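You operate a simulated robot arm through the tools that you are given. There is no shell and no other tool. Be economical: measure what you need, move in short steps, check, and stop when the job is done.

You run a simulated robot arm. Do the job below in one go: nothing can be reset, and whatever is moved stays where it is left.

## Task
Clamp the green heel and brush glue on the middle of its top.
Fine: clamp it first and leave it clamped; brush back in its tub; lid on the glue pot after the gluing. A coat counts when it lies all over at full strength: go over it till it gets no stronger.
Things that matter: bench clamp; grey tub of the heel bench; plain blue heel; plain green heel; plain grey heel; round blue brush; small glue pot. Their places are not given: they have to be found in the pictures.

The check looks at the end state, three seconds after you hand in, the way a careful person would. Anything else that was tipped, shoved, dropped, spilled or broken makes it a failure. A push-on lid holds only when it is set on centred and level and pressed home; a screw cap is set on level and turned clockwise until tight.

## Robot
A 7-joint arm with a two-finger parallel gripper, fixed in place. Base frame: the origin is at the foot of the arm, x ahead of it, y to its left, z up; the work surface is at about z = 0. Readings come in m, degrees, newtons and seconds.
With the tool pointing down near the work surface it reaches from about 0.22 to 0.58 m from the base axis. Its first joint turns from -66.0 to 66.0 degrees. Payload 2.5 kg.
The TCP is the grasp point between the finger pads, 0.023 m short of the fingertips. In the tool frame z runs along the fingers and y along their closing line. Largest opening 0.094 m; finger width 0.038, thickness 0.01; the body of the gripper, 0.054 by 0.096 m, starts 0.039 m behind the TCP.
Orientation is told as [roll, pitch, yaw] about the base's x, y, z axes, in that order, counted from this pose: with the fingers straight down and closing along the base's y, the tool's x points along the base's -x, its y along +y and its z along -z.

## Interface
- The arm moves only by the tool send_rows. Its argument "steps" is a list of rows, each an object (a shift or turn left out is 0, a gripper value left out holds the last) with "delta_rot": the turn, a rotation vector about the tool's x, y, z in degrees, a list of three; "delta_pos": the shift along the tool's x, y, z in m, a list of three; "claw": the opening in per cent of the stroke, from 0 (shut) to 100 (fully open). In form: [{"delta_rot": [rx, ry, rz], "delta_pos": [tx, ty, tz], "claw": claw}, ...]. A call has 1 to 10 rows; each row shifts and turns the commanded pose from where the row before left it, along the tool's axes as they then stand. Rows are played at 5 a second. More than 0.05 m and 8.6 degrees between two rows, or a gripper value outside its range, and nothing of the call is played. Where a pose cannot be reached the arm comes as near as it can. A force on the tool above 70 N (or 10 N above the force at the start of the call, whichever is more), or a blocked arm, ends the call early, and 0.2 s more pass. The fingers move at their own pace (about 0.108 m/s each) and stop on an object; they squeeze with about 33 N. The grip force told is the motor's: it shows also when the fingers shut on nothing. Time passes only in rows, and 0.2 s behind the last, so rows that do not move let the fingers close. The reply holds the time, the measured pose of the TCP, the force on the tool along the base axes, the opening and the grip force, in the units named above and with some noise, with the torque about the TCP (base axes, N m) and any sound that the robot's microphone picked up, and new pictures: "show" is both (left out), scene, wrist or none.
- Cameras (640 x 400 px; columns grow to the right, rows downward): "scene" is fixed at [0.084, -0.4039, 0.5346]; the picture's right is [0.94, -0.33, 0.00], its down [-0.19, -0.53, -0.83] and it looks along [0.27, 0.78, -0.56] (base axes); focal length 229 px, centre (320, 200). "wrist" rides on the gripper at [0.086, 0.016, -0.074] in the tool frame; the picture's right is [-0.18, 0.98, 0.00], its down [-0.58, -0.11, -0.81] and it looks along [-0.79, -0.15, 0.59] (tool axes); focal length 243 px, centre (320, 200).
- probe_pixels(camera, pixels): for up to 12 pixels [column, row] of the newest picture of that camera ("zoom" is the newest enlarged one), the place [x, y, z] in the base frame of the surface seen there, good to about 0.003 m, but the place of the scene camera against the robot may be out by one fixed shift of up to 0.025 m in any direction. The clock stands still meanwhile.
- zoom(camera, box): a new picture of the part [left, top, right, bottom] of that camera's present view, enlarged. The clock stands still meanwhile.
- sign_off(): hands the job in; it is judged then, once.

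Keep the steps short. Do not move on a guess: measure, check each grasp and each placing, and mend mistakes. In all there are 80 turns and 200 pictures (those below and enlarged ones count). Leave the gripper open and the arm clear of the work at the hand-in unless told otherwise, and finish with a single line.

The tools are called after "Request:" as name(argument=value, ...) on one line, values as JSON. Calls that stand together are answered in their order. send_rows: Moves the arm, as the interface text tells. Its arguments: {"type":"object","properties":{"steps":{"type":"array","items":{"type":"object","properties":{"delta_rot":{"type":"array","items":{"type":"number"}},"delta_pos":{"type":"array","items":{"type":"number"}},"claw":{"type":"number"}}}},"show":{"type":"string","enum":["both","scene","wrist","none"]}},"required":["steps"]} The other tools are called the same way: probe_pixels (camera, pixels) gives the place of the surface under pixels of a picture; zoom (camera, box) takes an enlarged picture of a part of a camera's view; sign_off () hands the job in.

At the start:

```text
t: 0.0
eef_pos: [0.3006, 0.1227, 0.4358]
orientation: [0.0, -0.1, 0.0]
force: [0.0, -0.8, 0.8]
torque: [-0.03, 0.02, 0.01]
finger_gap: 0.0939
grasp_force: 0.2
```

scene: 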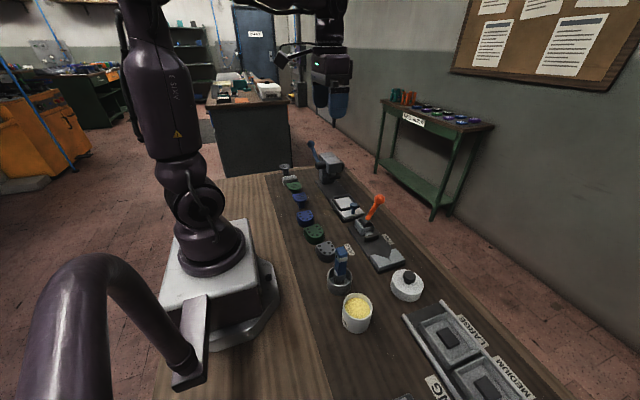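
wrist: 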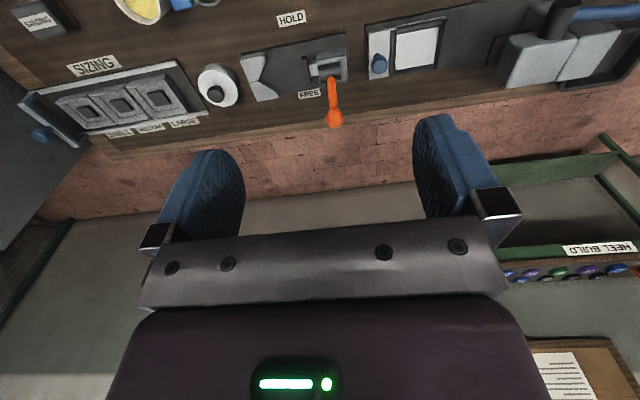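

I see a row of heels, a brush in a tub, a glue pot, its lid and a clamp with an orange lever. I'll enlarge these first.

Request:
zoom(camera="scene", box=[260, 140, 440, 252])

Request:
zoom(camera="scene", box=[290, 220, 450, 340])

Request:
zoom(camera="wrist", box=[180, 0, 460, 140])

```text
3.56 times, centred on (350, 196) of scene
```

zoom: 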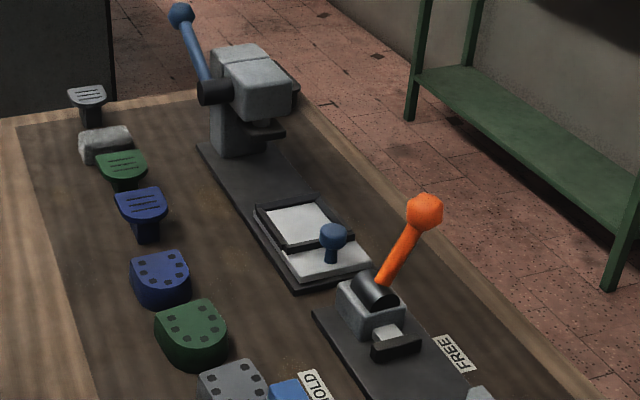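

```text
3.33 times, centred on (370, 280) of scene
```

zoom: 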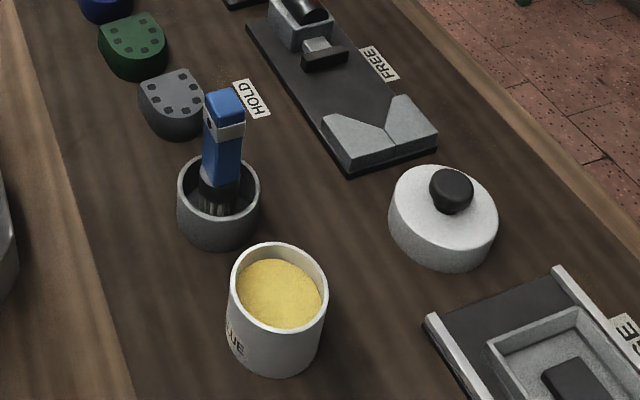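

```text
2.29 times, centred on (320, 70) of wrist
```

zoom: 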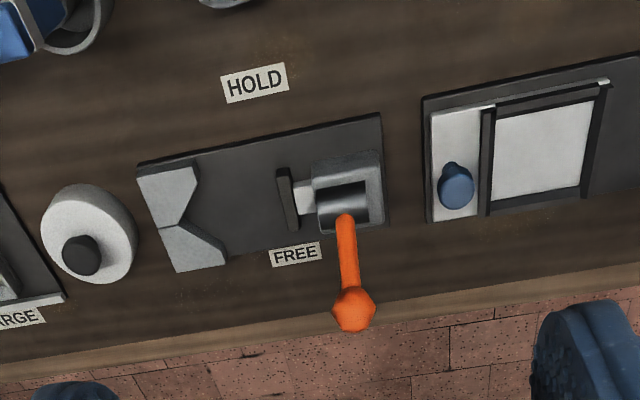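

I need places of all items. I'll probe them in the scene picture.

Request:
probe_pixels(camera="scene", pixels=[[305, 217], [314, 232], [325, 248], [299, 198], [293, 186], [285, 167], [340, 253], [356, 306], [406, 277], [377, 201], [365, 228], [387, 258]])

Request:
probe_pixels(camera="wrist", pixels=[[334, 118], [331, 92], [330, 62], [303, 80], [255, 90], [245, 60], [266, 77], [222, 85], [213, 95], [292, 18], [310, 94], [340, 40]])

Request:
zoom(camera="scene", box=[275, 160, 345, 204])

Request:
zoom(camera="scene", box=[285, 204, 365, 254])

```text
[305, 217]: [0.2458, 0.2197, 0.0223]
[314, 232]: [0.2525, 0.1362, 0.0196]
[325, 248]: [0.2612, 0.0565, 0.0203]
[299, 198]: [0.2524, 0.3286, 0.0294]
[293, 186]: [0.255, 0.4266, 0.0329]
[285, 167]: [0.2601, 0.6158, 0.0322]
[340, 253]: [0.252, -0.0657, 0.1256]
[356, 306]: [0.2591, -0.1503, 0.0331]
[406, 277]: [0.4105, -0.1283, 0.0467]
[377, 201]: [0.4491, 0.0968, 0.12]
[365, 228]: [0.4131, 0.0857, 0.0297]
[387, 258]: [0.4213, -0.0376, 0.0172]
```

```text
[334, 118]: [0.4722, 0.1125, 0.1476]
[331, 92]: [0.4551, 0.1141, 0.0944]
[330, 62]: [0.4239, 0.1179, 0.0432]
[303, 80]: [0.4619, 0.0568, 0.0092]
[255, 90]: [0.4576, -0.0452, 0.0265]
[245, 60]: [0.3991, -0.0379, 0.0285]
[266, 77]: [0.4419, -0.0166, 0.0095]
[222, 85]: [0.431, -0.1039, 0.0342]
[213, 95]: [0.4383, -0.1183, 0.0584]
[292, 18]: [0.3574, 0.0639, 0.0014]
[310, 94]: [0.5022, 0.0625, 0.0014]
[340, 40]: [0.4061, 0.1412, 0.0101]
```

```text
9.09 times, centred on (310, 182) of scene
```

zoom: 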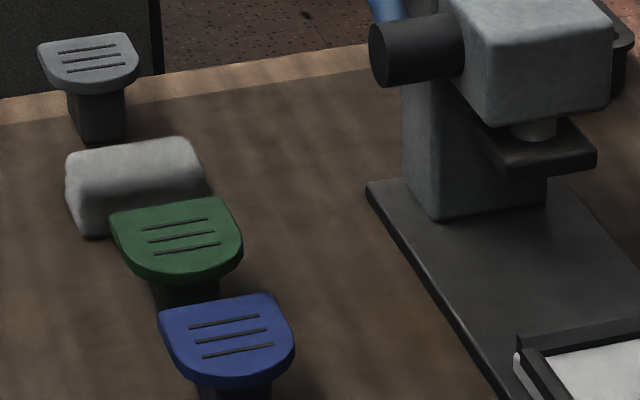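

```text
8.00 times, centred on (325, 229) of scene
```

zoom: 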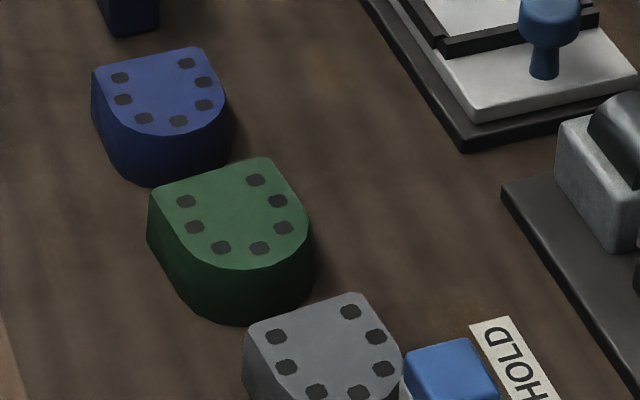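

There are two sorts of heel: block ones with nail dots and stemmed ones with grooves. I want a closer look, so I'll turn the wrist camera toward the heel row from above.

Request:
send_rows(steps=[{"delta_pos": [0.01, -0.04, 0.03]}, {"delta_pos": [0.01, -0.04, 0.03]}, {"delta_pos": [0.01, -0.04, 0.03]}, {"delta_rot": [0, 0, -8.5]}, {"delta_rot": [0, 0, -8.5]}, {"delta_rot": [0, 0, -8.5]}, {"delta_rot": [0, 0, -8.5]}, {"delta_rot": [0, 0, -8.5]}, {"delta_rot": [0, 0, -8.5]}, {"delta_rot": [0, 0, -8.5]}], show="none")

Request:
send_rows(steps=[{"delta_rot": [0, 0, -8.5]}, {"delta_rot": [0, 0, -8.5]}, {"delta_rot": [0, 0, -8.5]}, {"delta_rot": [0, 0, 0]}], show="both")

```text
refused: row 1 steps farther than a row can; nothing moved
```

```text
t: 1.0
eef_pos: [0.301, 0.1214, 0.4346]
orientation: [0.1, 0.1, 25.8]
force: [0.1, 0.9, 0.2]
torque: [-0.03, -0.01, -0.01]
finger_gap: 0.094
grasp_force: 0.0
```

scene: 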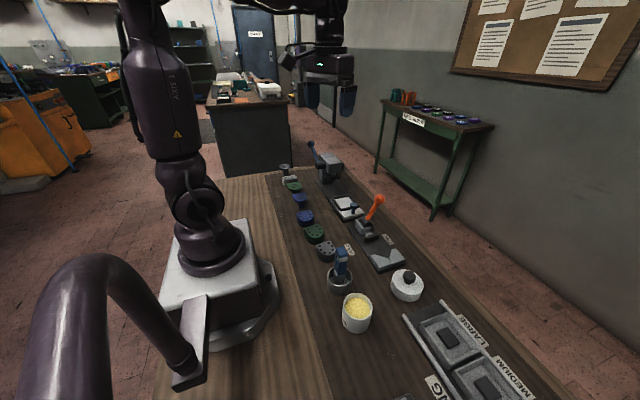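
wrist: 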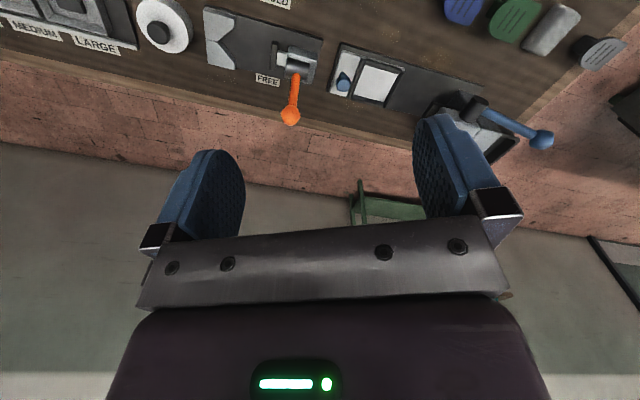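

The wrist picture is upside down (base up points down in it). I'll continue: shift back and down, then keep turning.

Request:
send_rows(steps=[{"delta_pos": [0.024, -0.0215, 0.02]}, {"delta_pos": [0.024, -0.0215, 0.02]}, {"delta_pos": [0.024, -0.0215, 0.02]}, {"delta_pos": [0.024, -0.0215, 0.02]}, {"delta_rot": [0, 0, -8.5]}, {"delta_rot": [0, 0, -8.5]}, {"delta_rot": [0, 0, -8.5]}, {"delta_rot": [0, 0, -8.5]}, {"delta_rot": [0, 0, -8.5]}, {"delta_rot": [0, 0, -8.5]}], show="none")

Request:
send_rows(steps=[{"delta_rot": [0, 8.5, 0]}, {"delta_rot": [0, 8.5, 0]}, {"delta_rot": [0, 8.5, 0]}, {"delta_rot": [0, 0, 0]}], show="wrist")

```text
t: 3.2
eef_pos: [0.2514, 0.0036, 0.3555]
orientation: [0.0, -0.1, 76.8]
force: [-0.1, -0.6, 1.0]
torque: [-0.02, 0.01, -0.01]
finger_gap: 0.0941
grasp_force: 0.0
```

```text
t: 4.2
eef_pos: [0.2504, 0.003, 0.3555]
orientation: [0.0, 25.5, 76.6]
force: [0.6, 0.1, -0.7]
torque: [0.01, 0.04, -0.01]
finger_gap: 0.0943
grasp_force: 0.1
```

wrist: 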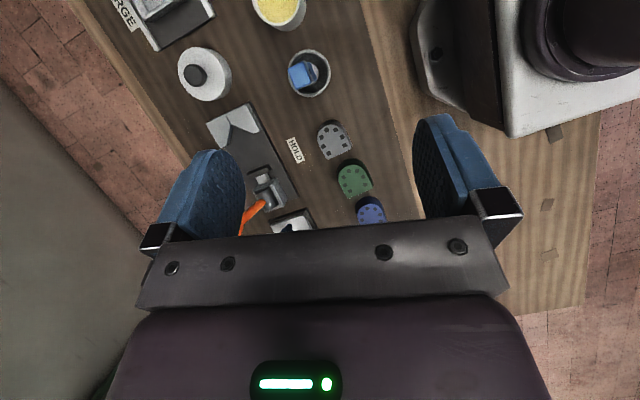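

Good top view. I'll enlarge it and probe the key places with this camera, which is true to the robot.

Request:
zoom(camera="wrist", box=[240, 0, 400, 100])

Request:
zoom(camera="wrist", box=[170, 90, 410, 240])

Request:
probe_pixels(camera="wrist", pixels=[[353, 180], [340, 183], [368, 176], [348, 166], [359, 193], [333, 140], [370, 211], [302, 75], [277, 6], [195, 76], [237, 133], [310, 50]])

```text
4.00 times, centred on (320, 50) of wrist
```

zoom: 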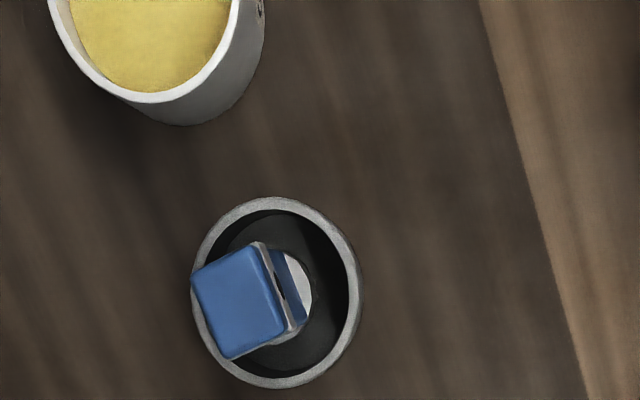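

```text
2.67 times, centred on (290, 165) of wrist
```

zoom: 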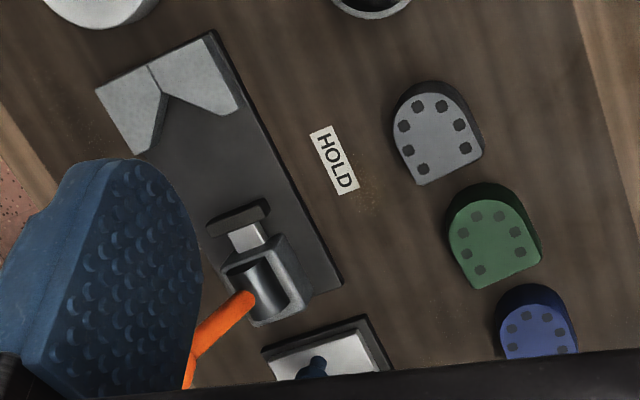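

```text
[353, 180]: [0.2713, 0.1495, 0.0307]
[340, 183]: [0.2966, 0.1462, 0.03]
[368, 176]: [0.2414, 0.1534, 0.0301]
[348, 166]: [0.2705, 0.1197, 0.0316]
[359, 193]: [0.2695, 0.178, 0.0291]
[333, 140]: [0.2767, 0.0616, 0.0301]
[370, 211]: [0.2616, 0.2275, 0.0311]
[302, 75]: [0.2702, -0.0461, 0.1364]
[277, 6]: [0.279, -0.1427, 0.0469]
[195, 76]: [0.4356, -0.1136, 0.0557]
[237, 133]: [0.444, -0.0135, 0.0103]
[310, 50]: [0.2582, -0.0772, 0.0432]
```

The block heels have 30 mm height and a rounded side toward -y, matching the V block. Next a closer look at the grooved stemmed heels for comparison.

Request:
send_rows(steps=[{"delta_rot": [0, -8.5, 0]}, {"delta_rot": [0, -8.5, 0]}, {"delta_rot": [0, -8.5, 0]}, {"delta_pos": [-0.03, 0, 0.03]}, {"delta_pos": [-0.03, 0, 0.03]}, {"delta_pos": [0, 0, 0]}], show="wrist")

Request:
zoom(camera="wrist", box=[250, 0, 450, 125])

```text
t: 5.6
eef_pos: [0.2663, 0.061, 0.2962]
orientation: [0.0, 0.0, 76.4]
force: [0.3, -0.1, 0.7]
torque: [0.01, 0.0, 0.01]
finger_gap: 0.094
grasp_force: 0.1
```

wrist: 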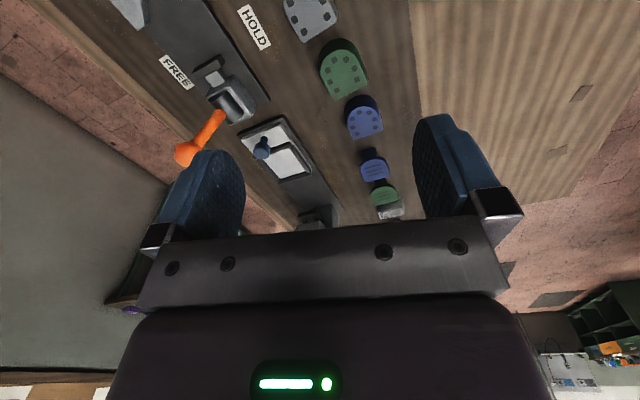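

```text
3.20 times, centred on (350, 62) of wrist
```

zoom: 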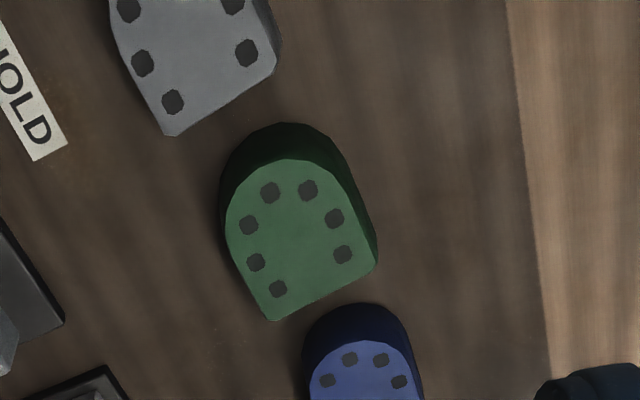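

The block heels are the ones within reach and by the clamp (the far grey stemmed one isn't reachable), so they are the "plain" ones. Now a closer view of the clamp from above.

Request:
send_rows(steps=[{"delta_pos": [0.019, -0.038, 0.005]}, {"delta_pos": [0.019, -0.038, 0.005]}, {"delta_pos": [0.019, -0.038, 0.005]}, {"delta_pos": [0.019, -0.038, 0.005]}, {"delta_rot": [0, 8.5, 0]}, {"delta_rot": [0, 8.5, 0]}, {"delta_rot": [0, 0, 0]}], show="wrist")

Request:
zoom(camera="wrist", box=[220, 0, 440, 140])

```text
t: 7.2
eef_pos: [0.3952, -0.0489, 0.2757]
orientation: [0.0, 17.0, 76.5]
force: [0.4, -0.5, 0.4]
torque: [-0.02, -0.02, -0.02]
finger_gap: 0.0941
grasp_force: 0.0
```

wrist: 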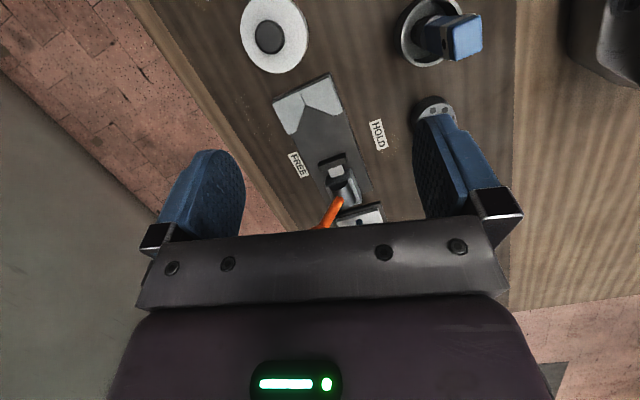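

```text
2.86 times, centred on (330, 70) of wrist
```

zoom: 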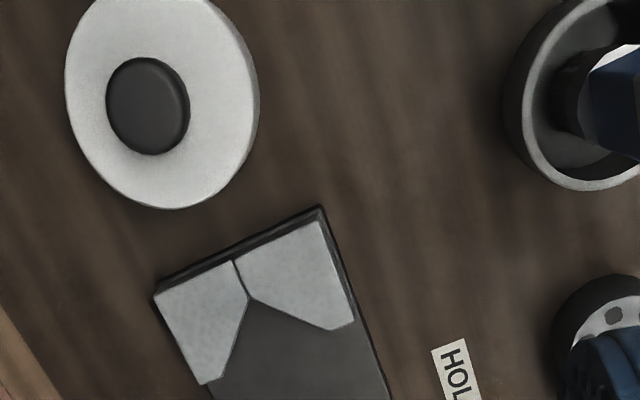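

Probe the V corners in the enlargement and the pad in the full view; enlarge the plunger too.

Request:
probe_pixels(camera="zoom", pixels=[[245, 290], [250, 310], [205, 382], [332, 326], [350, 318], [158, 295], [316, 225], [234, 264], [260, 360], [128, 105], [160, 105], [150, 205]])

Request:
zoom(camera="wrist", box=[270, 120, 410, 230])

```text
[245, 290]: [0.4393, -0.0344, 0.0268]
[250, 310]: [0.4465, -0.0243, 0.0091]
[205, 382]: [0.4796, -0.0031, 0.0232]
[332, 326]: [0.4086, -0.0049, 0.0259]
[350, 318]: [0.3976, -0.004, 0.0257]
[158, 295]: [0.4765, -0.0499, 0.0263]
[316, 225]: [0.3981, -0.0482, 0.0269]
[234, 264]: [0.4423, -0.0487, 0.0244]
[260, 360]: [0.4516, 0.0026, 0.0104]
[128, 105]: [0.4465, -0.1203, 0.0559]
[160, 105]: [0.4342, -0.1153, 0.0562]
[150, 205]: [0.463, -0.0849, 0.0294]
```

```text
3.64 times, centred on (340, 175) of wrist
```

zoom: 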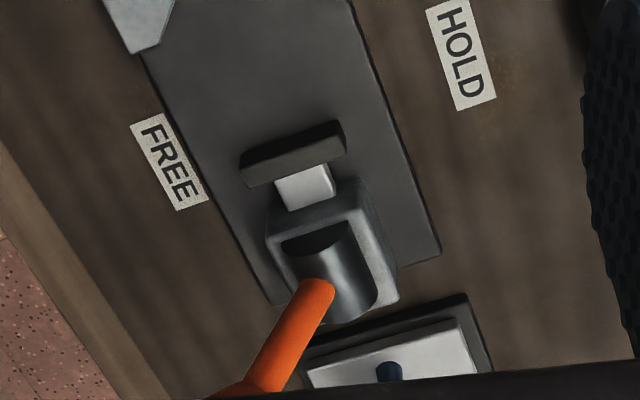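

Probe pad, housing and lever.

Request:
probe_pixels(camera="zoom", pixels=[[245, 165], [338, 128], [295, 143], [305, 185], [290, 162], [330, 270], [285, 330], [258, 385], [320, 285], [375, 300], [280, 245], [435, 250]])

```text
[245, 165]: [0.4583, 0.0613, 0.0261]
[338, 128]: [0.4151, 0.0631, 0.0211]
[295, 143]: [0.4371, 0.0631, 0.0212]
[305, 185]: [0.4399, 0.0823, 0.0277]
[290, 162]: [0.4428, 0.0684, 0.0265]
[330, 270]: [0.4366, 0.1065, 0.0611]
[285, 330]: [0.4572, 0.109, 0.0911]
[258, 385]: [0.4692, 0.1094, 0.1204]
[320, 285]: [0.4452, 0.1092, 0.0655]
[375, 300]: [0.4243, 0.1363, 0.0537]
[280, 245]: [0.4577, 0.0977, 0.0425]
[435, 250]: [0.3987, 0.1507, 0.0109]
```

V block: x 0.398–0.479, vertex (0.4385,-0.034), top z 0.026; pad face at y≈0.061; lever pivots near (0.438,0.11,0.048). I'll square the tool to yaw 90 and look down at the green heel to measure its outline.

Request:
send_rows(steps=[{"delta_rot": [0, -8.5, 0]}, {"delta_rot": [0, -8.5, 0]}, {"delta_rot": [0, 0, -6.75]}, {"delta_rot": [0, 0, -6.75]}, {"delta_pos": [-0.025, 0.031, 0.01]}, {"delta_pos": [-0.025, 0.031, 0.01]}, {"delta_pos": [-0.025, 0.031, 0.01]}, {"delta_pos": [0, 0.031, 0.01]}, {"delta_rot": [0, 8.5, 0]}, {"delta_rot": [0, 8.5, 0]}], show="wrist")

Request:
zoom(camera="wrist", box=[240, 0, 400, 100])

```text
t: 9.4
eef_pos: [0.2698, 0.0253, 0.236]
orientation: [-0.1, 17.1, 90.0]
force: [0.2, 0.4, -0.1]
torque: [-0.01, 0.01, 0.04]
finger_gap: 0.0939
grasp_force: 0.1
```

wrist: 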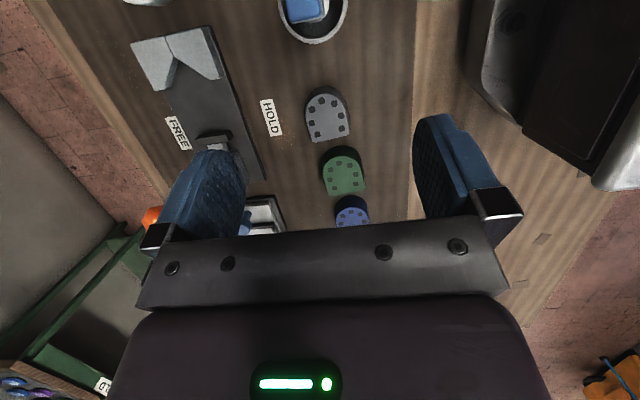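

```text
4.00 times, centred on (320, 50) of wrist
```

zoom: 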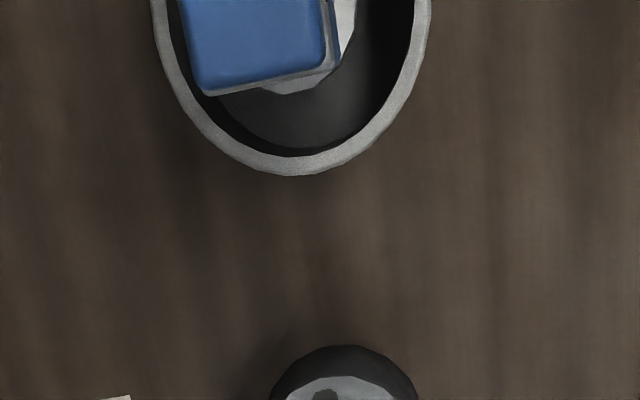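

Enlarge the heel area to pick its edges.

Request:
zoom(camera="wrist", box=[290, 80, 402, 220])

```text
2.86 times, centred on (346, 150) of wrist
```

zoom: 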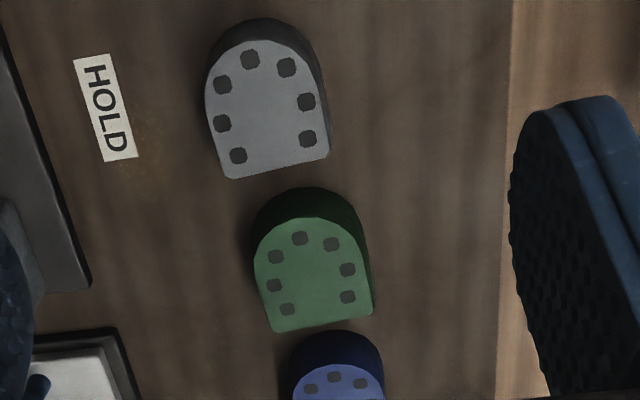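

Request:
probe_pixels(camera="zoom", pixels=[[273, 329], [372, 312], [257, 262], [364, 255], [318, 219], [300, 222], [312, 275], [266, 300], [229, 176], [325, 158], [272, 334], [374, 317]])

```text
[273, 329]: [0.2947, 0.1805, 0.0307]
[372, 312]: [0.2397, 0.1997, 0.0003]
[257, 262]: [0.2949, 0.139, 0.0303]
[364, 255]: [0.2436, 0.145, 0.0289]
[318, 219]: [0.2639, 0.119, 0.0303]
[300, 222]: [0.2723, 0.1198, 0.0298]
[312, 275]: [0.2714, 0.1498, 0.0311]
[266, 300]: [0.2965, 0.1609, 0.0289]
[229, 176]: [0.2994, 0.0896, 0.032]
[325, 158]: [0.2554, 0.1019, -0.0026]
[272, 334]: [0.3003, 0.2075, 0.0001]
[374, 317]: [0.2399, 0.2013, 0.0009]
```

Green heel: x 0.2415–0.2975, y 0.117–0.181, squared to the axes, 30 mm tall. I'll move above it (TCP y 0.161, so the fingers later clear the V block) and lower partly.

Request:
send_rows(steps=[{"delta_rot": [0, -8.5, 0]}, {"delta_rot": [0, -8.6, 0]}, {"delta_pos": [-0.0455, 0, 0]}, {"delta_pos": [-0.0455, 0, 0]}, {"delta_pos": [-0.0447, 0, 0]}, {"delta_pos": [0, 0, 0.045]}, {"delta_pos": [0, 0, 0.045]}, {"delta_pos": [0, 0, 0.045]}, {"delta_pos": [0, 0, 0]}], show="both")

```text
t: 11.4
eef_pos: [0.2724, 0.1633, 0.0989]
orientation: [0.0, 0.0, 90.0]
force: [0.3, -0.4, 0.0]
torque: [-0.01, 0.02, 0.0]
finger_gap: 0.0941
grasp_force: 0.0
```

scene: 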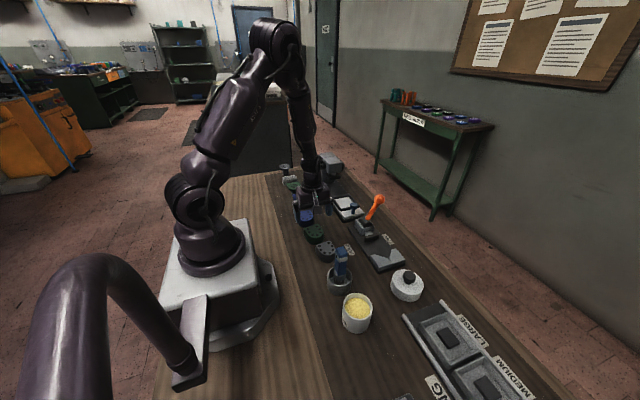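
wrist: 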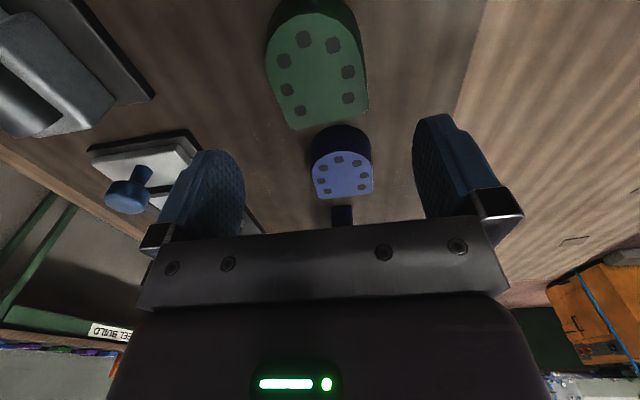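

Check the heel's edges from here.

Request:
probe_pixels(camera="wrist", pixels=[[269, 75], [362, 62], [292, 126], [366, 107], [315, 16], [341, 190], [318, 170]])

```text
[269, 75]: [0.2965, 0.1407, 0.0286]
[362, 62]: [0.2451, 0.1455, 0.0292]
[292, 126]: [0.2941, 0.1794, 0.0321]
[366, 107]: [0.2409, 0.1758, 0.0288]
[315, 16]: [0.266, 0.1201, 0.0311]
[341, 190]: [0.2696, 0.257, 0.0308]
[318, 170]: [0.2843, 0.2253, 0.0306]
```

Consistent. Lower to z≈0.029 and shut the fingers.

Request:
send_rows(steps=[{"delta_pos": [0.002, 0.003, 0.03]}, {"delta_pos": [0, 0, 0.03]}, {"delta_pos": [0, 0, 0.01]}, {"claw": 0}, {"claw": 0}, {"claw": 0}], show="wrist")

```text
t: 12.8
eef_pos: [0.2682, 0.1617, 0.0296]
orientation: [-0.1, -0.1, 89.9]
force: [0.1, -0.3, 0.1]
torque: [-0.01, 0.0, 0.0]
finger_gap: 0.0585
grasp_force: 33.1
```

wrist: 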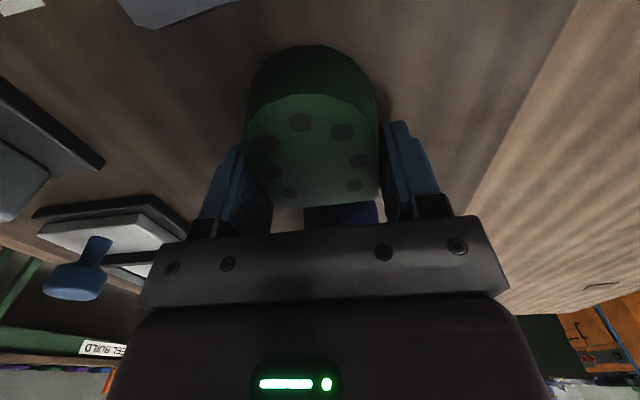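

Gripped at 58.5 mm. Lift, carry over y then x to above the clamp.

Request:
send_rows(steps=[{"delta_pos": [0, 0, -0.03]}, {"delta_pos": [0, 0, -0.049]}, {"delta_pos": [0, 0, -0.049]}, {"delta_pos": [0.044, 0, 0]}, {"delta_pos": [0.044, 0, 0]}, {"delta_pos": [0.0437, 0, 0]}, {"delta_pos": [0, -0.0426, 0]}, {"delta_pos": [0, -0.0426, 0]}, {"delta_pos": [0, -0.0426, 0]}, {"delta_pos": [0, -0.0425, 0]}], show="both")

```text
t: 15.0
eef_pos: [0.4397, 0.0282, 0.1585]
orientation: [0.1, -0.1, 90.1]
force: [1.0, -0.6, 0.0]
torque: [0.02, 0.0, 0.03]
finger_gap: 0.0001
grasp_force: 33.1
```

scene: 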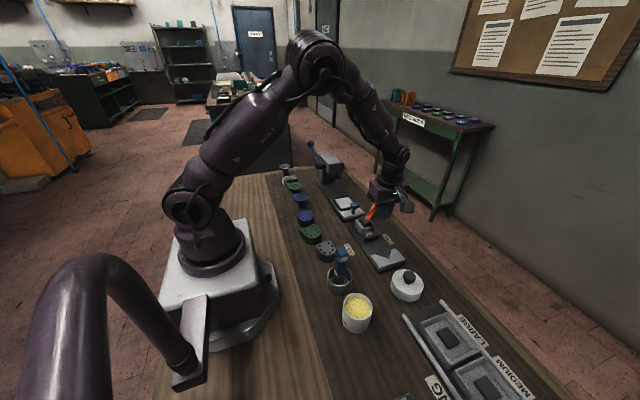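
wrist: 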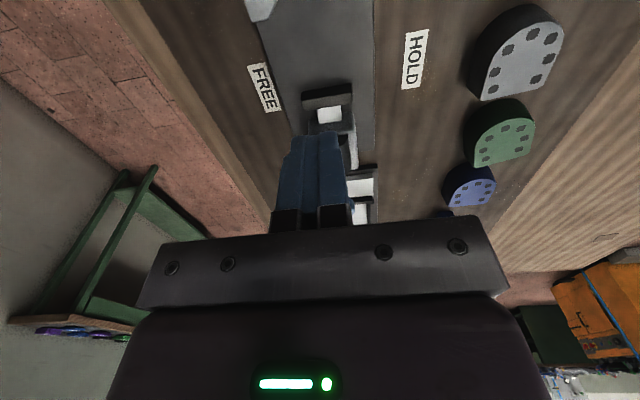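

The fingers are shut on nothing: the heel slipped out and stayed in its row. I'll open, go back and measure where it now stands and how its sides slope.

Request:
send_rows(steps=[{"delta_pos": [0, 0.0425, -0.01], "claw": 100}, {"delta_pos": [0, 0.0426, -0.01]}, {"delta_pos": [0, 0.0426, -0.01]}, {"delta_pos": [0, 0.0426, -0.01]}, {"delta_rot": [0, 8.5, 0]}, {"delta_rot": [0, 8.5, 0]}, {"delta_rot": [0, 0, 0]}], show="wrist")

Request:
zoom(camera="wrist", box=[240, 60, 400, 230])

Request:
zoom(camera="scene", box=[285, 204, 365, 254])

```text
t: 16.6
eef_pos: [0.2672, 0.0293, 0.1973]
orientation: [0.0, 16.9, 89.9]
force: [0.2, 0.1, 0.0]
torque: [0.02, -0.03, -0.01]
finger_gap: 0.094
grasp_force: 0.1
```

wrist: 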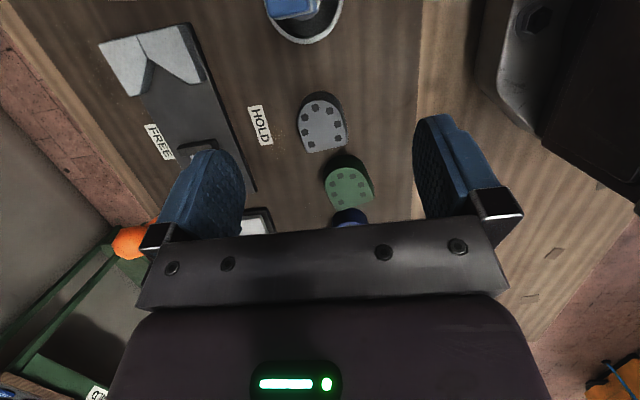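

```text
2.35 times, centred on (320, 145) of wrist
```

zoom: 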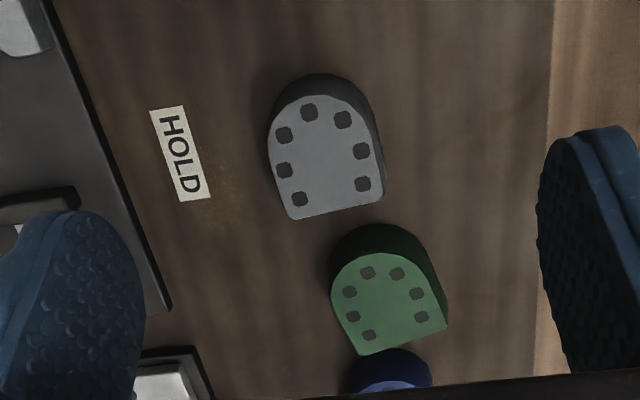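

```text
8.00 times, centred on (325, 229) of scene
```

zoom: 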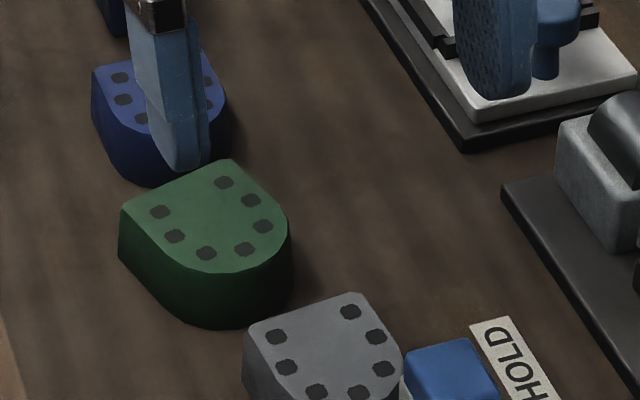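

The green heel shifted a bit and turned. Blue and grey look untouched. Probe its outline.

Request:
probe_pixels(camera="zoom", pixels=[[362, 351], [443, 324], [332, 292], [343, 330], [419, 265], [435, 298], [370, 257], [395, 257], [388, 300], [330, 270], [385, 226], [447, 315]])

Request:
zoom(camera="wrist", box=[310, 140, 390, 230])

```text
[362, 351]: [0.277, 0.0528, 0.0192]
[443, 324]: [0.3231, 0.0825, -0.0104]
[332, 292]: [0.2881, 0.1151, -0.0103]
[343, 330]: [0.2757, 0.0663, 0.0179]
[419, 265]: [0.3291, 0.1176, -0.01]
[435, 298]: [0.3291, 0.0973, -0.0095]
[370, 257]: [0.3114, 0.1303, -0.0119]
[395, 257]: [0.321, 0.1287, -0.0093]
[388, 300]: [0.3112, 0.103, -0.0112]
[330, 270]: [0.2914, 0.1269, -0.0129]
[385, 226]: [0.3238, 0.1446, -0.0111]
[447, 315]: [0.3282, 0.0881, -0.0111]
```

```text
4.44 times, centred on (350, 185) of wrist
```

zoom: 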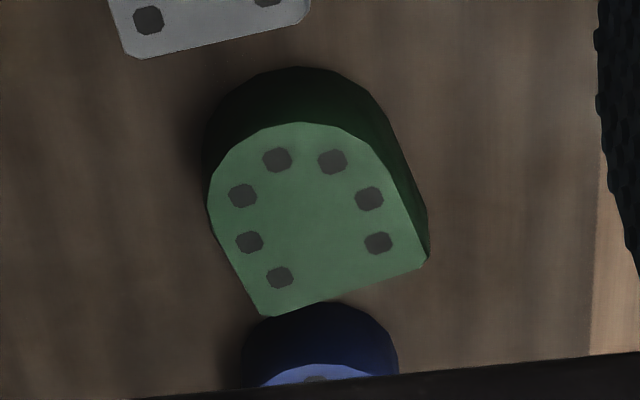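

That probe used the scene enlargement; now the wrist one.

Request:
probe_pixels(camera="zoom", pixels=[[262, 310], [422, 265], [210, 200], [243, 270], [385, 180], [418, 240], [280, 128], [330, 128], [318, 215], [428, 245], [215, 130], [300, 72]])

```text
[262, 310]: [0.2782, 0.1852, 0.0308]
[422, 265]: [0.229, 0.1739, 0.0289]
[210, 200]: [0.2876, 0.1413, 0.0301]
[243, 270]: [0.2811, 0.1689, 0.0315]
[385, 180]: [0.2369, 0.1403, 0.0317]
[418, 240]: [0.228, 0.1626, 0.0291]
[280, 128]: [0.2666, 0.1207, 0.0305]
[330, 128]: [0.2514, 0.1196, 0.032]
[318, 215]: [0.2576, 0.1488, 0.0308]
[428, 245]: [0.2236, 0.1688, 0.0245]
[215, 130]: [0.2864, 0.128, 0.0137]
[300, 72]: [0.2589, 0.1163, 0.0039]
```

The heel is turned about +13° with its grip centre near (0.257,0.160). I'll re-align the tool (yaw 103) and go down over it, then check before gripping.

Request:
send_rows(steps=[{"delta_rot": [0, -8.5, 0]}, {"delta_rot": [0, -8.4, 0]}, {"delta_pos": [-0.044, 0.0035, 0.01]}, {"delta_pos": [-0.044, 0.0035, 0.01]}, {"delta_pos": [-0.043, 0.003, 0.01]}, {"delta_rot": [0, 0, -6.5]}, {"delta_rot": [0, 0, -6.5]}, {"delta_pos": [0, 0, 0.04]}, {"delta_pos": [0, 0, 0.04]}, {"delta_pos": [0, 0, 0.0]}], show="wrist")

Request:
zoom(camera="wrist", box=[200, 0, 460, 240])

```text
t: 18.8
eef_pos: [0.2587, 0.1584, 0.0844]
orientation: [0.1, 0.0, 103.0]
force: [0.5, 1.1, -0.6]
torque: [-0.01, 0.02, -0.02]
finger_gap: 0.094
grasp_force: 0.1
```

wrist: 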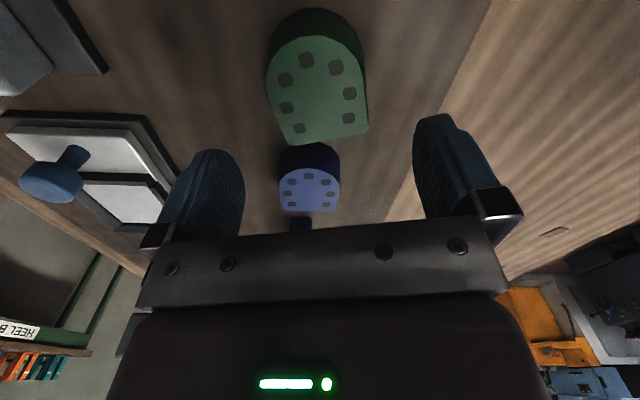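

```text
1.67 times, centred on (330, 120) of wrist
```

zoom: 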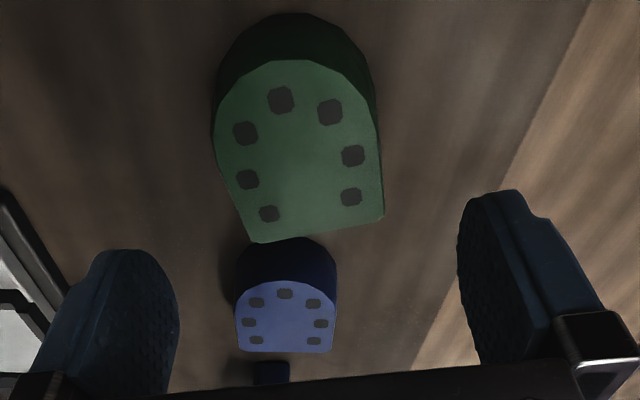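

Probe side edges to centre the grip.

Request:
probe_pixels(camera="zoom", pixels=[[217, 140], [375, 130], [238, 200], [379, 190], [258, 240], [381, 214], [381, 100], [388, 190], [300, 160], [280, 20], [215, 85], [330, 68]])

```text
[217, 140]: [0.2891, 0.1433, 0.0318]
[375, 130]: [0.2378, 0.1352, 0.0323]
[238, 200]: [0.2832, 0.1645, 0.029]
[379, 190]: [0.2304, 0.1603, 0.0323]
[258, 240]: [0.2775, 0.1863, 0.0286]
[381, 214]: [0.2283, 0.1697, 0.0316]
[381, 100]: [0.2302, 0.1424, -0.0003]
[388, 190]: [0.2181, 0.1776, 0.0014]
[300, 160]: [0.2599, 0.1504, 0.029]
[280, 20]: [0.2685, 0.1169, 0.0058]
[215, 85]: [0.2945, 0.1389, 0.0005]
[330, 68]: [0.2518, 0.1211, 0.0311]
```

The heel has drafted sides (top ~53 mm, bottom ~58 mm), turned 15°. I'll grip it lower down, at its widest, then lift slowly and check.

Request:
send_rows(steps=[{"delta_rot": [0, 0, -2]}, {"delta_pos": [-0.0041, 0.0005, 0.03]}, {"delta_pos": [0, 0, 0.02]}, {"delta_pos": [0, 0, 0.009]}, {"claw": 0}, {"claw": 0}, {"claw": 0}, {"claw": 0}, {"delta_pos": [0, 0, -0.005]}, {"delta_pos": [0, 0, -0.005]}], show="both")

```text
t: 21.0
eef_pos: [0.2561, 0.1625, 0.0398]
orientation: [0.0, -0.1, 105.0]
force: [0.6, -0.2, -1.3]
torque: [0.02, -0.01, -0.01]
finger_gap: 0.0586
grasp_force: 32.5
```

scene: 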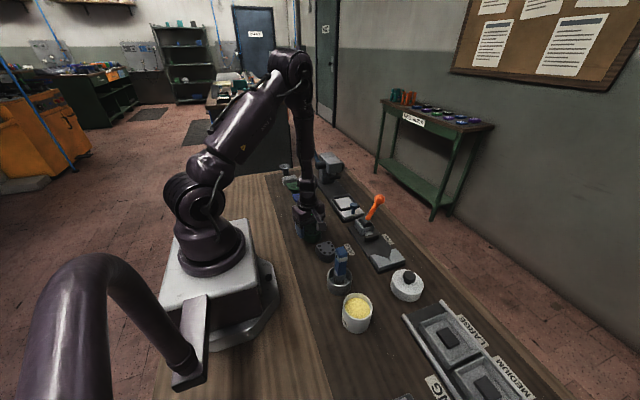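
wrist: 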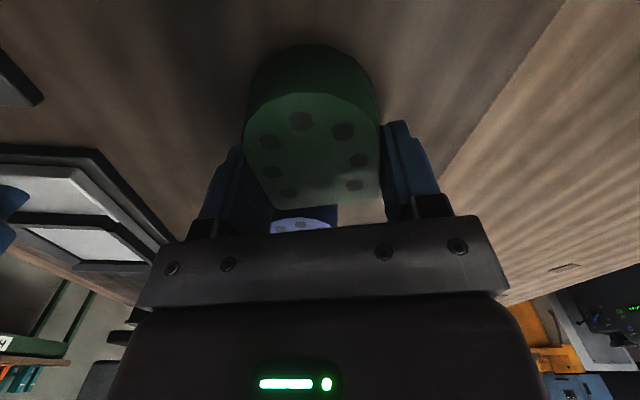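

The gap is 58.6 mm and a load of about 1.3 N appears. Continue lifting slowly.

Request:
send_rows(steps=[{"delta_pos": [0, 0, -0.01]}, {"delta_pos": [0, 0, -0.01]}, {"delta_pos": [0, 0, -0.015]}, {"delta_pos": [0, 0, -0.015]}], show="both")

```text
t: 22.0
eef_pos: [0.2562, 0.1625, 0.0892]
orientation: [0.0, 0.0, 105.0]
force: [1.0, -0.6, -1.7]
torque: [0.02, 0.05, 0.01]
finger_gap: 0.0586
grasp_force: 33.0
```

scene: 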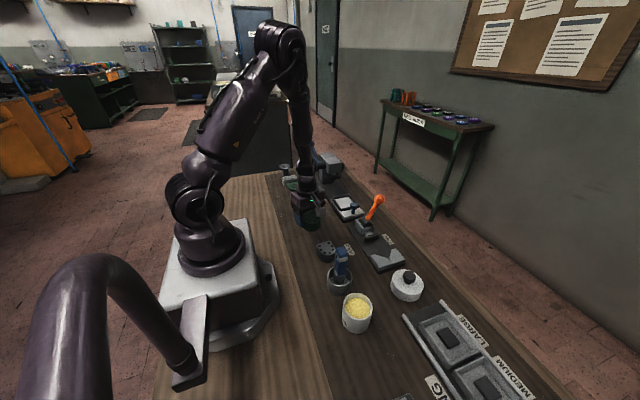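
wrist: 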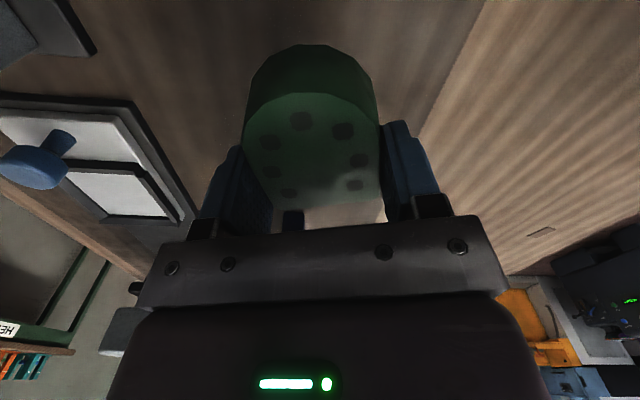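

Held firmly. I'll raise it a bit more, turn it back to square, and carry gently.

Request:
send_rows(steps=[{"delta_pos": [0, 0, -0.013], "delta_rot": [0, 0, 5]}, {"delta_pos": [0, 0, -0.013], "delta_rot": [0, 0, 5]}, {"delta_pos": [0, 0, -0.013], "delta_rot": [0, 0, 5]}, {"delta_pos": [0.01, 0, 0]}, {"delta_pos": [0.02, 0, 0]}, {"delta_pos": [0.02, 0, 0]}, {"delta_pos": [0.02, 0, 0]}, {"delta_pos": [0.02, 0, 0]}, {"delta_pos": [0.02, 0, 0]}, {"delta_pos": [0.01, 0, 0]}], show="wrist")

```text
t: 24.2
eef_pos: [0.2569, 0.045, 0.1282]
orientation: [0.0, 0.0, 90.1]
force: [0.2, -0.4, -0.6]
torque: [0.04, -0.02, 0.01]
finger_gap: 0.0583
grasp_force: 33.5
```

wrist: 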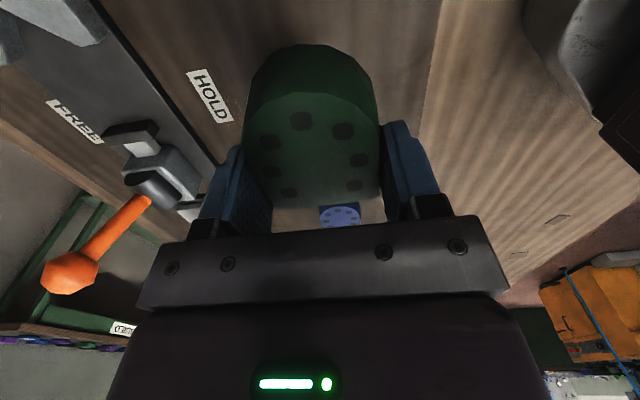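

Still held. Carry along x to 0.4385.

Request:
send_rows(steps=[{"delta_pos": [0, -0.012, 0]}, {"delta_pos": [0, -0.02, 0]}, {"delta_pos": [0, -0.022, 0]}, {"delta_pos": [0, -0.022, 0]}, {"delta_pos": [0, -0.022, 0]}, {"delta_pos": [0, -0.022, 0]}, {"delta_pos": [0, -0.022, 0]}, {"delta_pos": [0, -0.022, 0]}, {"delta_pos": [0, -0.0175, 0]}, {"delta_pos": [0, 0, 0.01]}], show="both")

Request:
zoom(camera="scene", box=[330, 180, 430, 280])

```text
t: 26.4
eef_pos: [0.4396, 0.0442, 0.1173]
orientation: [0.0, 0.0, 90.2]
force: [-0.3, -0.3, -1.3]
torque: [0.03, 0.02, 0.02]
finger_gap: 0.0586
grasp_force: 32.7
```

scene: 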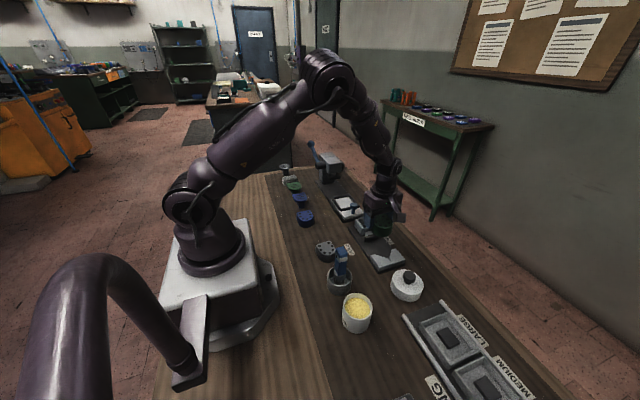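
wrist: 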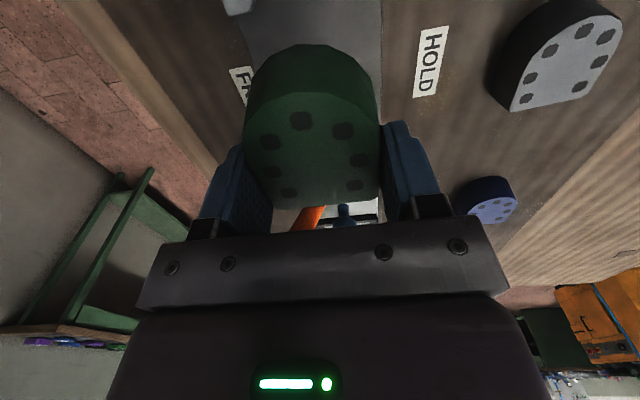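

```text
4.00 times, centred on (380, 230) of scene
```

zoom: 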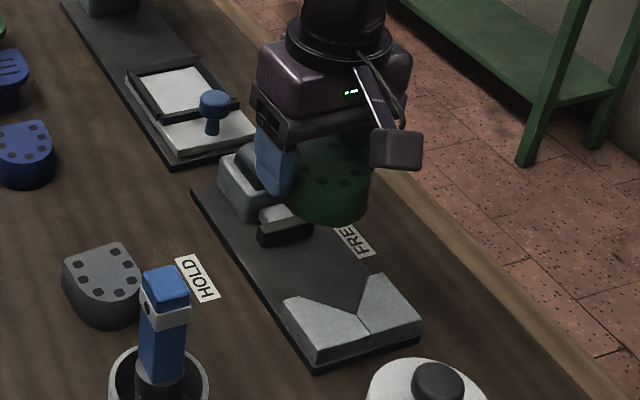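

Probe the held heel to know where nose, back and bottom lie relative to the TCP.

Request:
probe_pixels(camera="wrist", pixels=[[312, 97], [312, 50], [312, 70], [330, 195], [250, 120], [375, 120], [312, 140], [300, 198]])

```text
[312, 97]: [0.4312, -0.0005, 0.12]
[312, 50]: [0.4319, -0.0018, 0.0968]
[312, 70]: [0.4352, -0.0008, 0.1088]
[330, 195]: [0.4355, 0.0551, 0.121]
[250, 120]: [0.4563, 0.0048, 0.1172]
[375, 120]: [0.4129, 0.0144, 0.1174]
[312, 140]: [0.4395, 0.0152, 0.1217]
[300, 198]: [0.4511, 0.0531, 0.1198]
```

Heel bottom is 27 mm below the TCP, nose 46 mm ahead. Lower it between pad and V, just short of the V (TCP y 0.031), to just above the plate.

Request:
send_rows(steps=[{"delta_pos": [0.006, 0.001, 0]}, {"delta_pos": [0.0072, 0, 0.01]}, {"delta_pos": [0, 0, 0.02]}, {"delta_pos": [0, 0, 0.02]}, {"delta_pos": [0, 0, 0.015]}, {"delta_pos": [0, 0, 0.01]}, {"delta_pos": [0, 0, 0]}], show="both")

Request:
zoom(camera="scene", box=[330, 180, 430, 280])

```text
t: 28.0
eef_pos: [0.4382, 0.0317, 0.0423]
orientation: [-0.1, -0.2, 90.2]
force: [10.1, 9.3, -4.9]
torque: [0.29, -0.25, 0.19]
finger_gap: 0.059
grasp_force: 32.7
```

scene: 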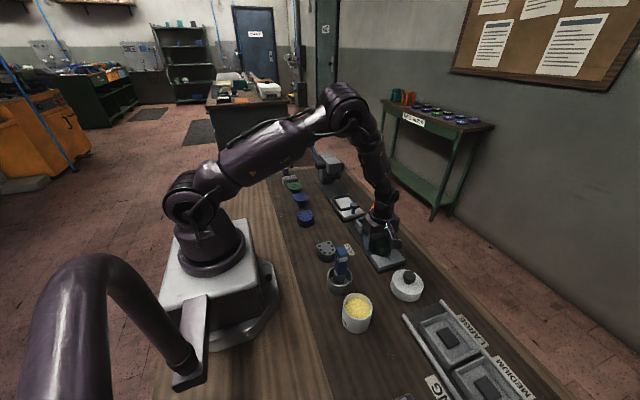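
wrist: 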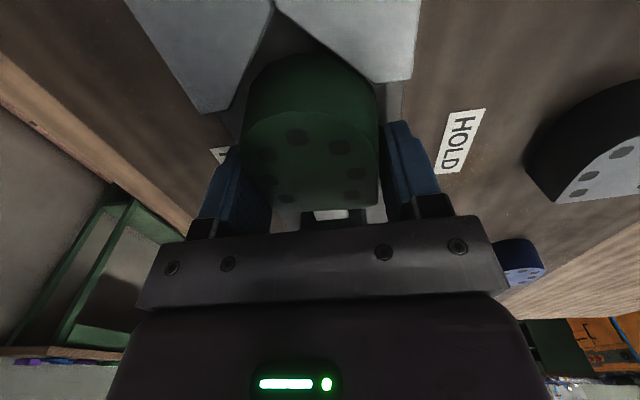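

```text
4.00 times, centred on (380, 230) of scene
```

zoom: 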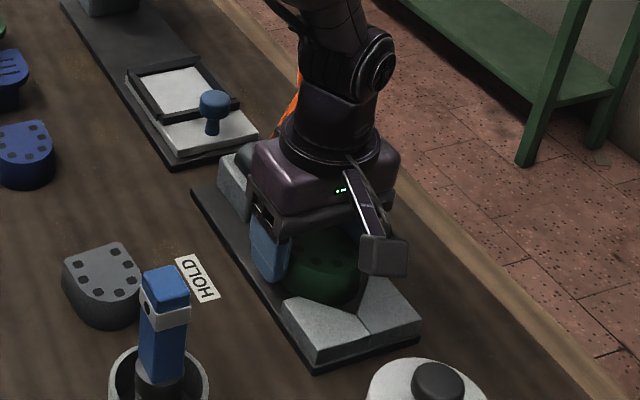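

Light side forces (+x,+y ~10 N): the heel touches the V's −x wing. Probe where the V lies relative to the heel.

Request:
probe_pixels(camera="wrist", pixels=[[224, 112], [200, 112], [380, 82], [410, 80], [270, 12], [312, 95], [250, 120], [374, 125], [312, 55], [330, 200], [362, 75], [255, 75]])

```text
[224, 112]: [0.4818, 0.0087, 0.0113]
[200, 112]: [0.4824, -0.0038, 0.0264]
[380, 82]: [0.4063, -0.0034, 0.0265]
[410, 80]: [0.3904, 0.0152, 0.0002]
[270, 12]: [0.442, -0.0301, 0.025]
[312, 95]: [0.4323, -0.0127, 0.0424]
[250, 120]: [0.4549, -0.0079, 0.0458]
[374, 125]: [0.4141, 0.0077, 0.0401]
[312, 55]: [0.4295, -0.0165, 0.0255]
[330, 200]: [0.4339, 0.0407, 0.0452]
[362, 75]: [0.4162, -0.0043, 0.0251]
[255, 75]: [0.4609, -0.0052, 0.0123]
```

Heel axis is about 5 mm too far to −x. Back off 3 mm in y and shift +5 mm in x.

Request:
send_rows(steps=[{"delta_pos": [-0.003, 0, 0]}, {"delta_pos": [0, -0.005, 0]}, {"delta_pos": [0, 0, 0]}], show="wrist")

Request:
zoom(camera="wrist", box=[160, 0, 440, 220])

```text
t: 28.8
eef_pos: [0.4399, 0.0328, 0.0412]
orientation: [0.1, 0.0, 90.0]
force: [0.5, -0.5, -1.2]
torque: [-0.01, -0.03, 0.01]
finger_gap: 0.0591
grasp_force: 32.4
```

wrist: 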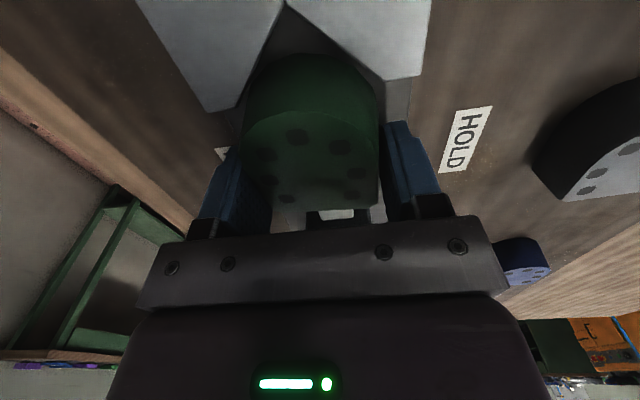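

```text
1.82 times, centred on (300, 110) of wrist
```

zoom: 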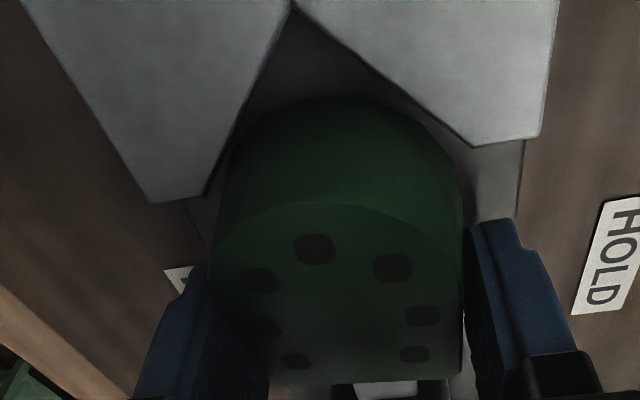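

Free now and looks centred. Lower onto the plate, watching the force.

Request:
send_rows(steps=[{"delta_pos": [0, 0, 0.002]}, {"delta_pos": [0, 0, 0.002]}, {"delta_pos": [0, 0, 0]}], show="none")

Request:
send_rows(steps=[{"delta_pos": [0.003, 0, 0]}, {"delta_pos": [0.003, 0, 0]}, {"delta_pos": [0, 0, 0]}], show="wrist")

```text
t: 29.6
eef_pos: [0.4433, 0.0345, 0.0383]
orientation: [0.0, 0.0, 90.0]
force: [0.3, -0.1, -1.0]
torque: [0.04, 0.03, 0.0]
finger_gap: 0.0588
grasp_force: 33.1
```

```text
t: 30.4
eef_pos: [0.4417, 0.0305, 0.0392]
orientation: [0.1, -0.5, 90.2]
force: [-9.2, 18.2, -1.3]
torque: [0.47, 0.23, -0.02]
finger_gap: 0.0588
grasp_force: 33.2
```

wrist: 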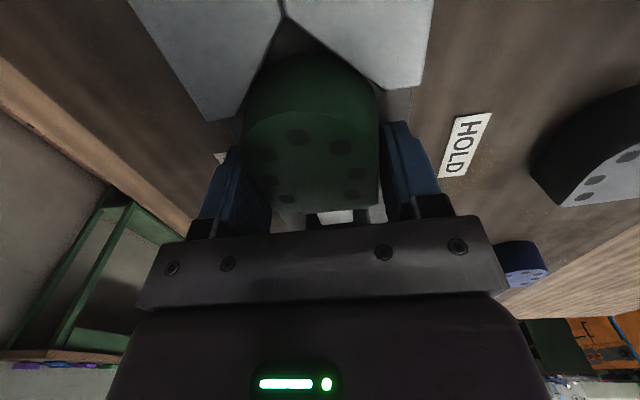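

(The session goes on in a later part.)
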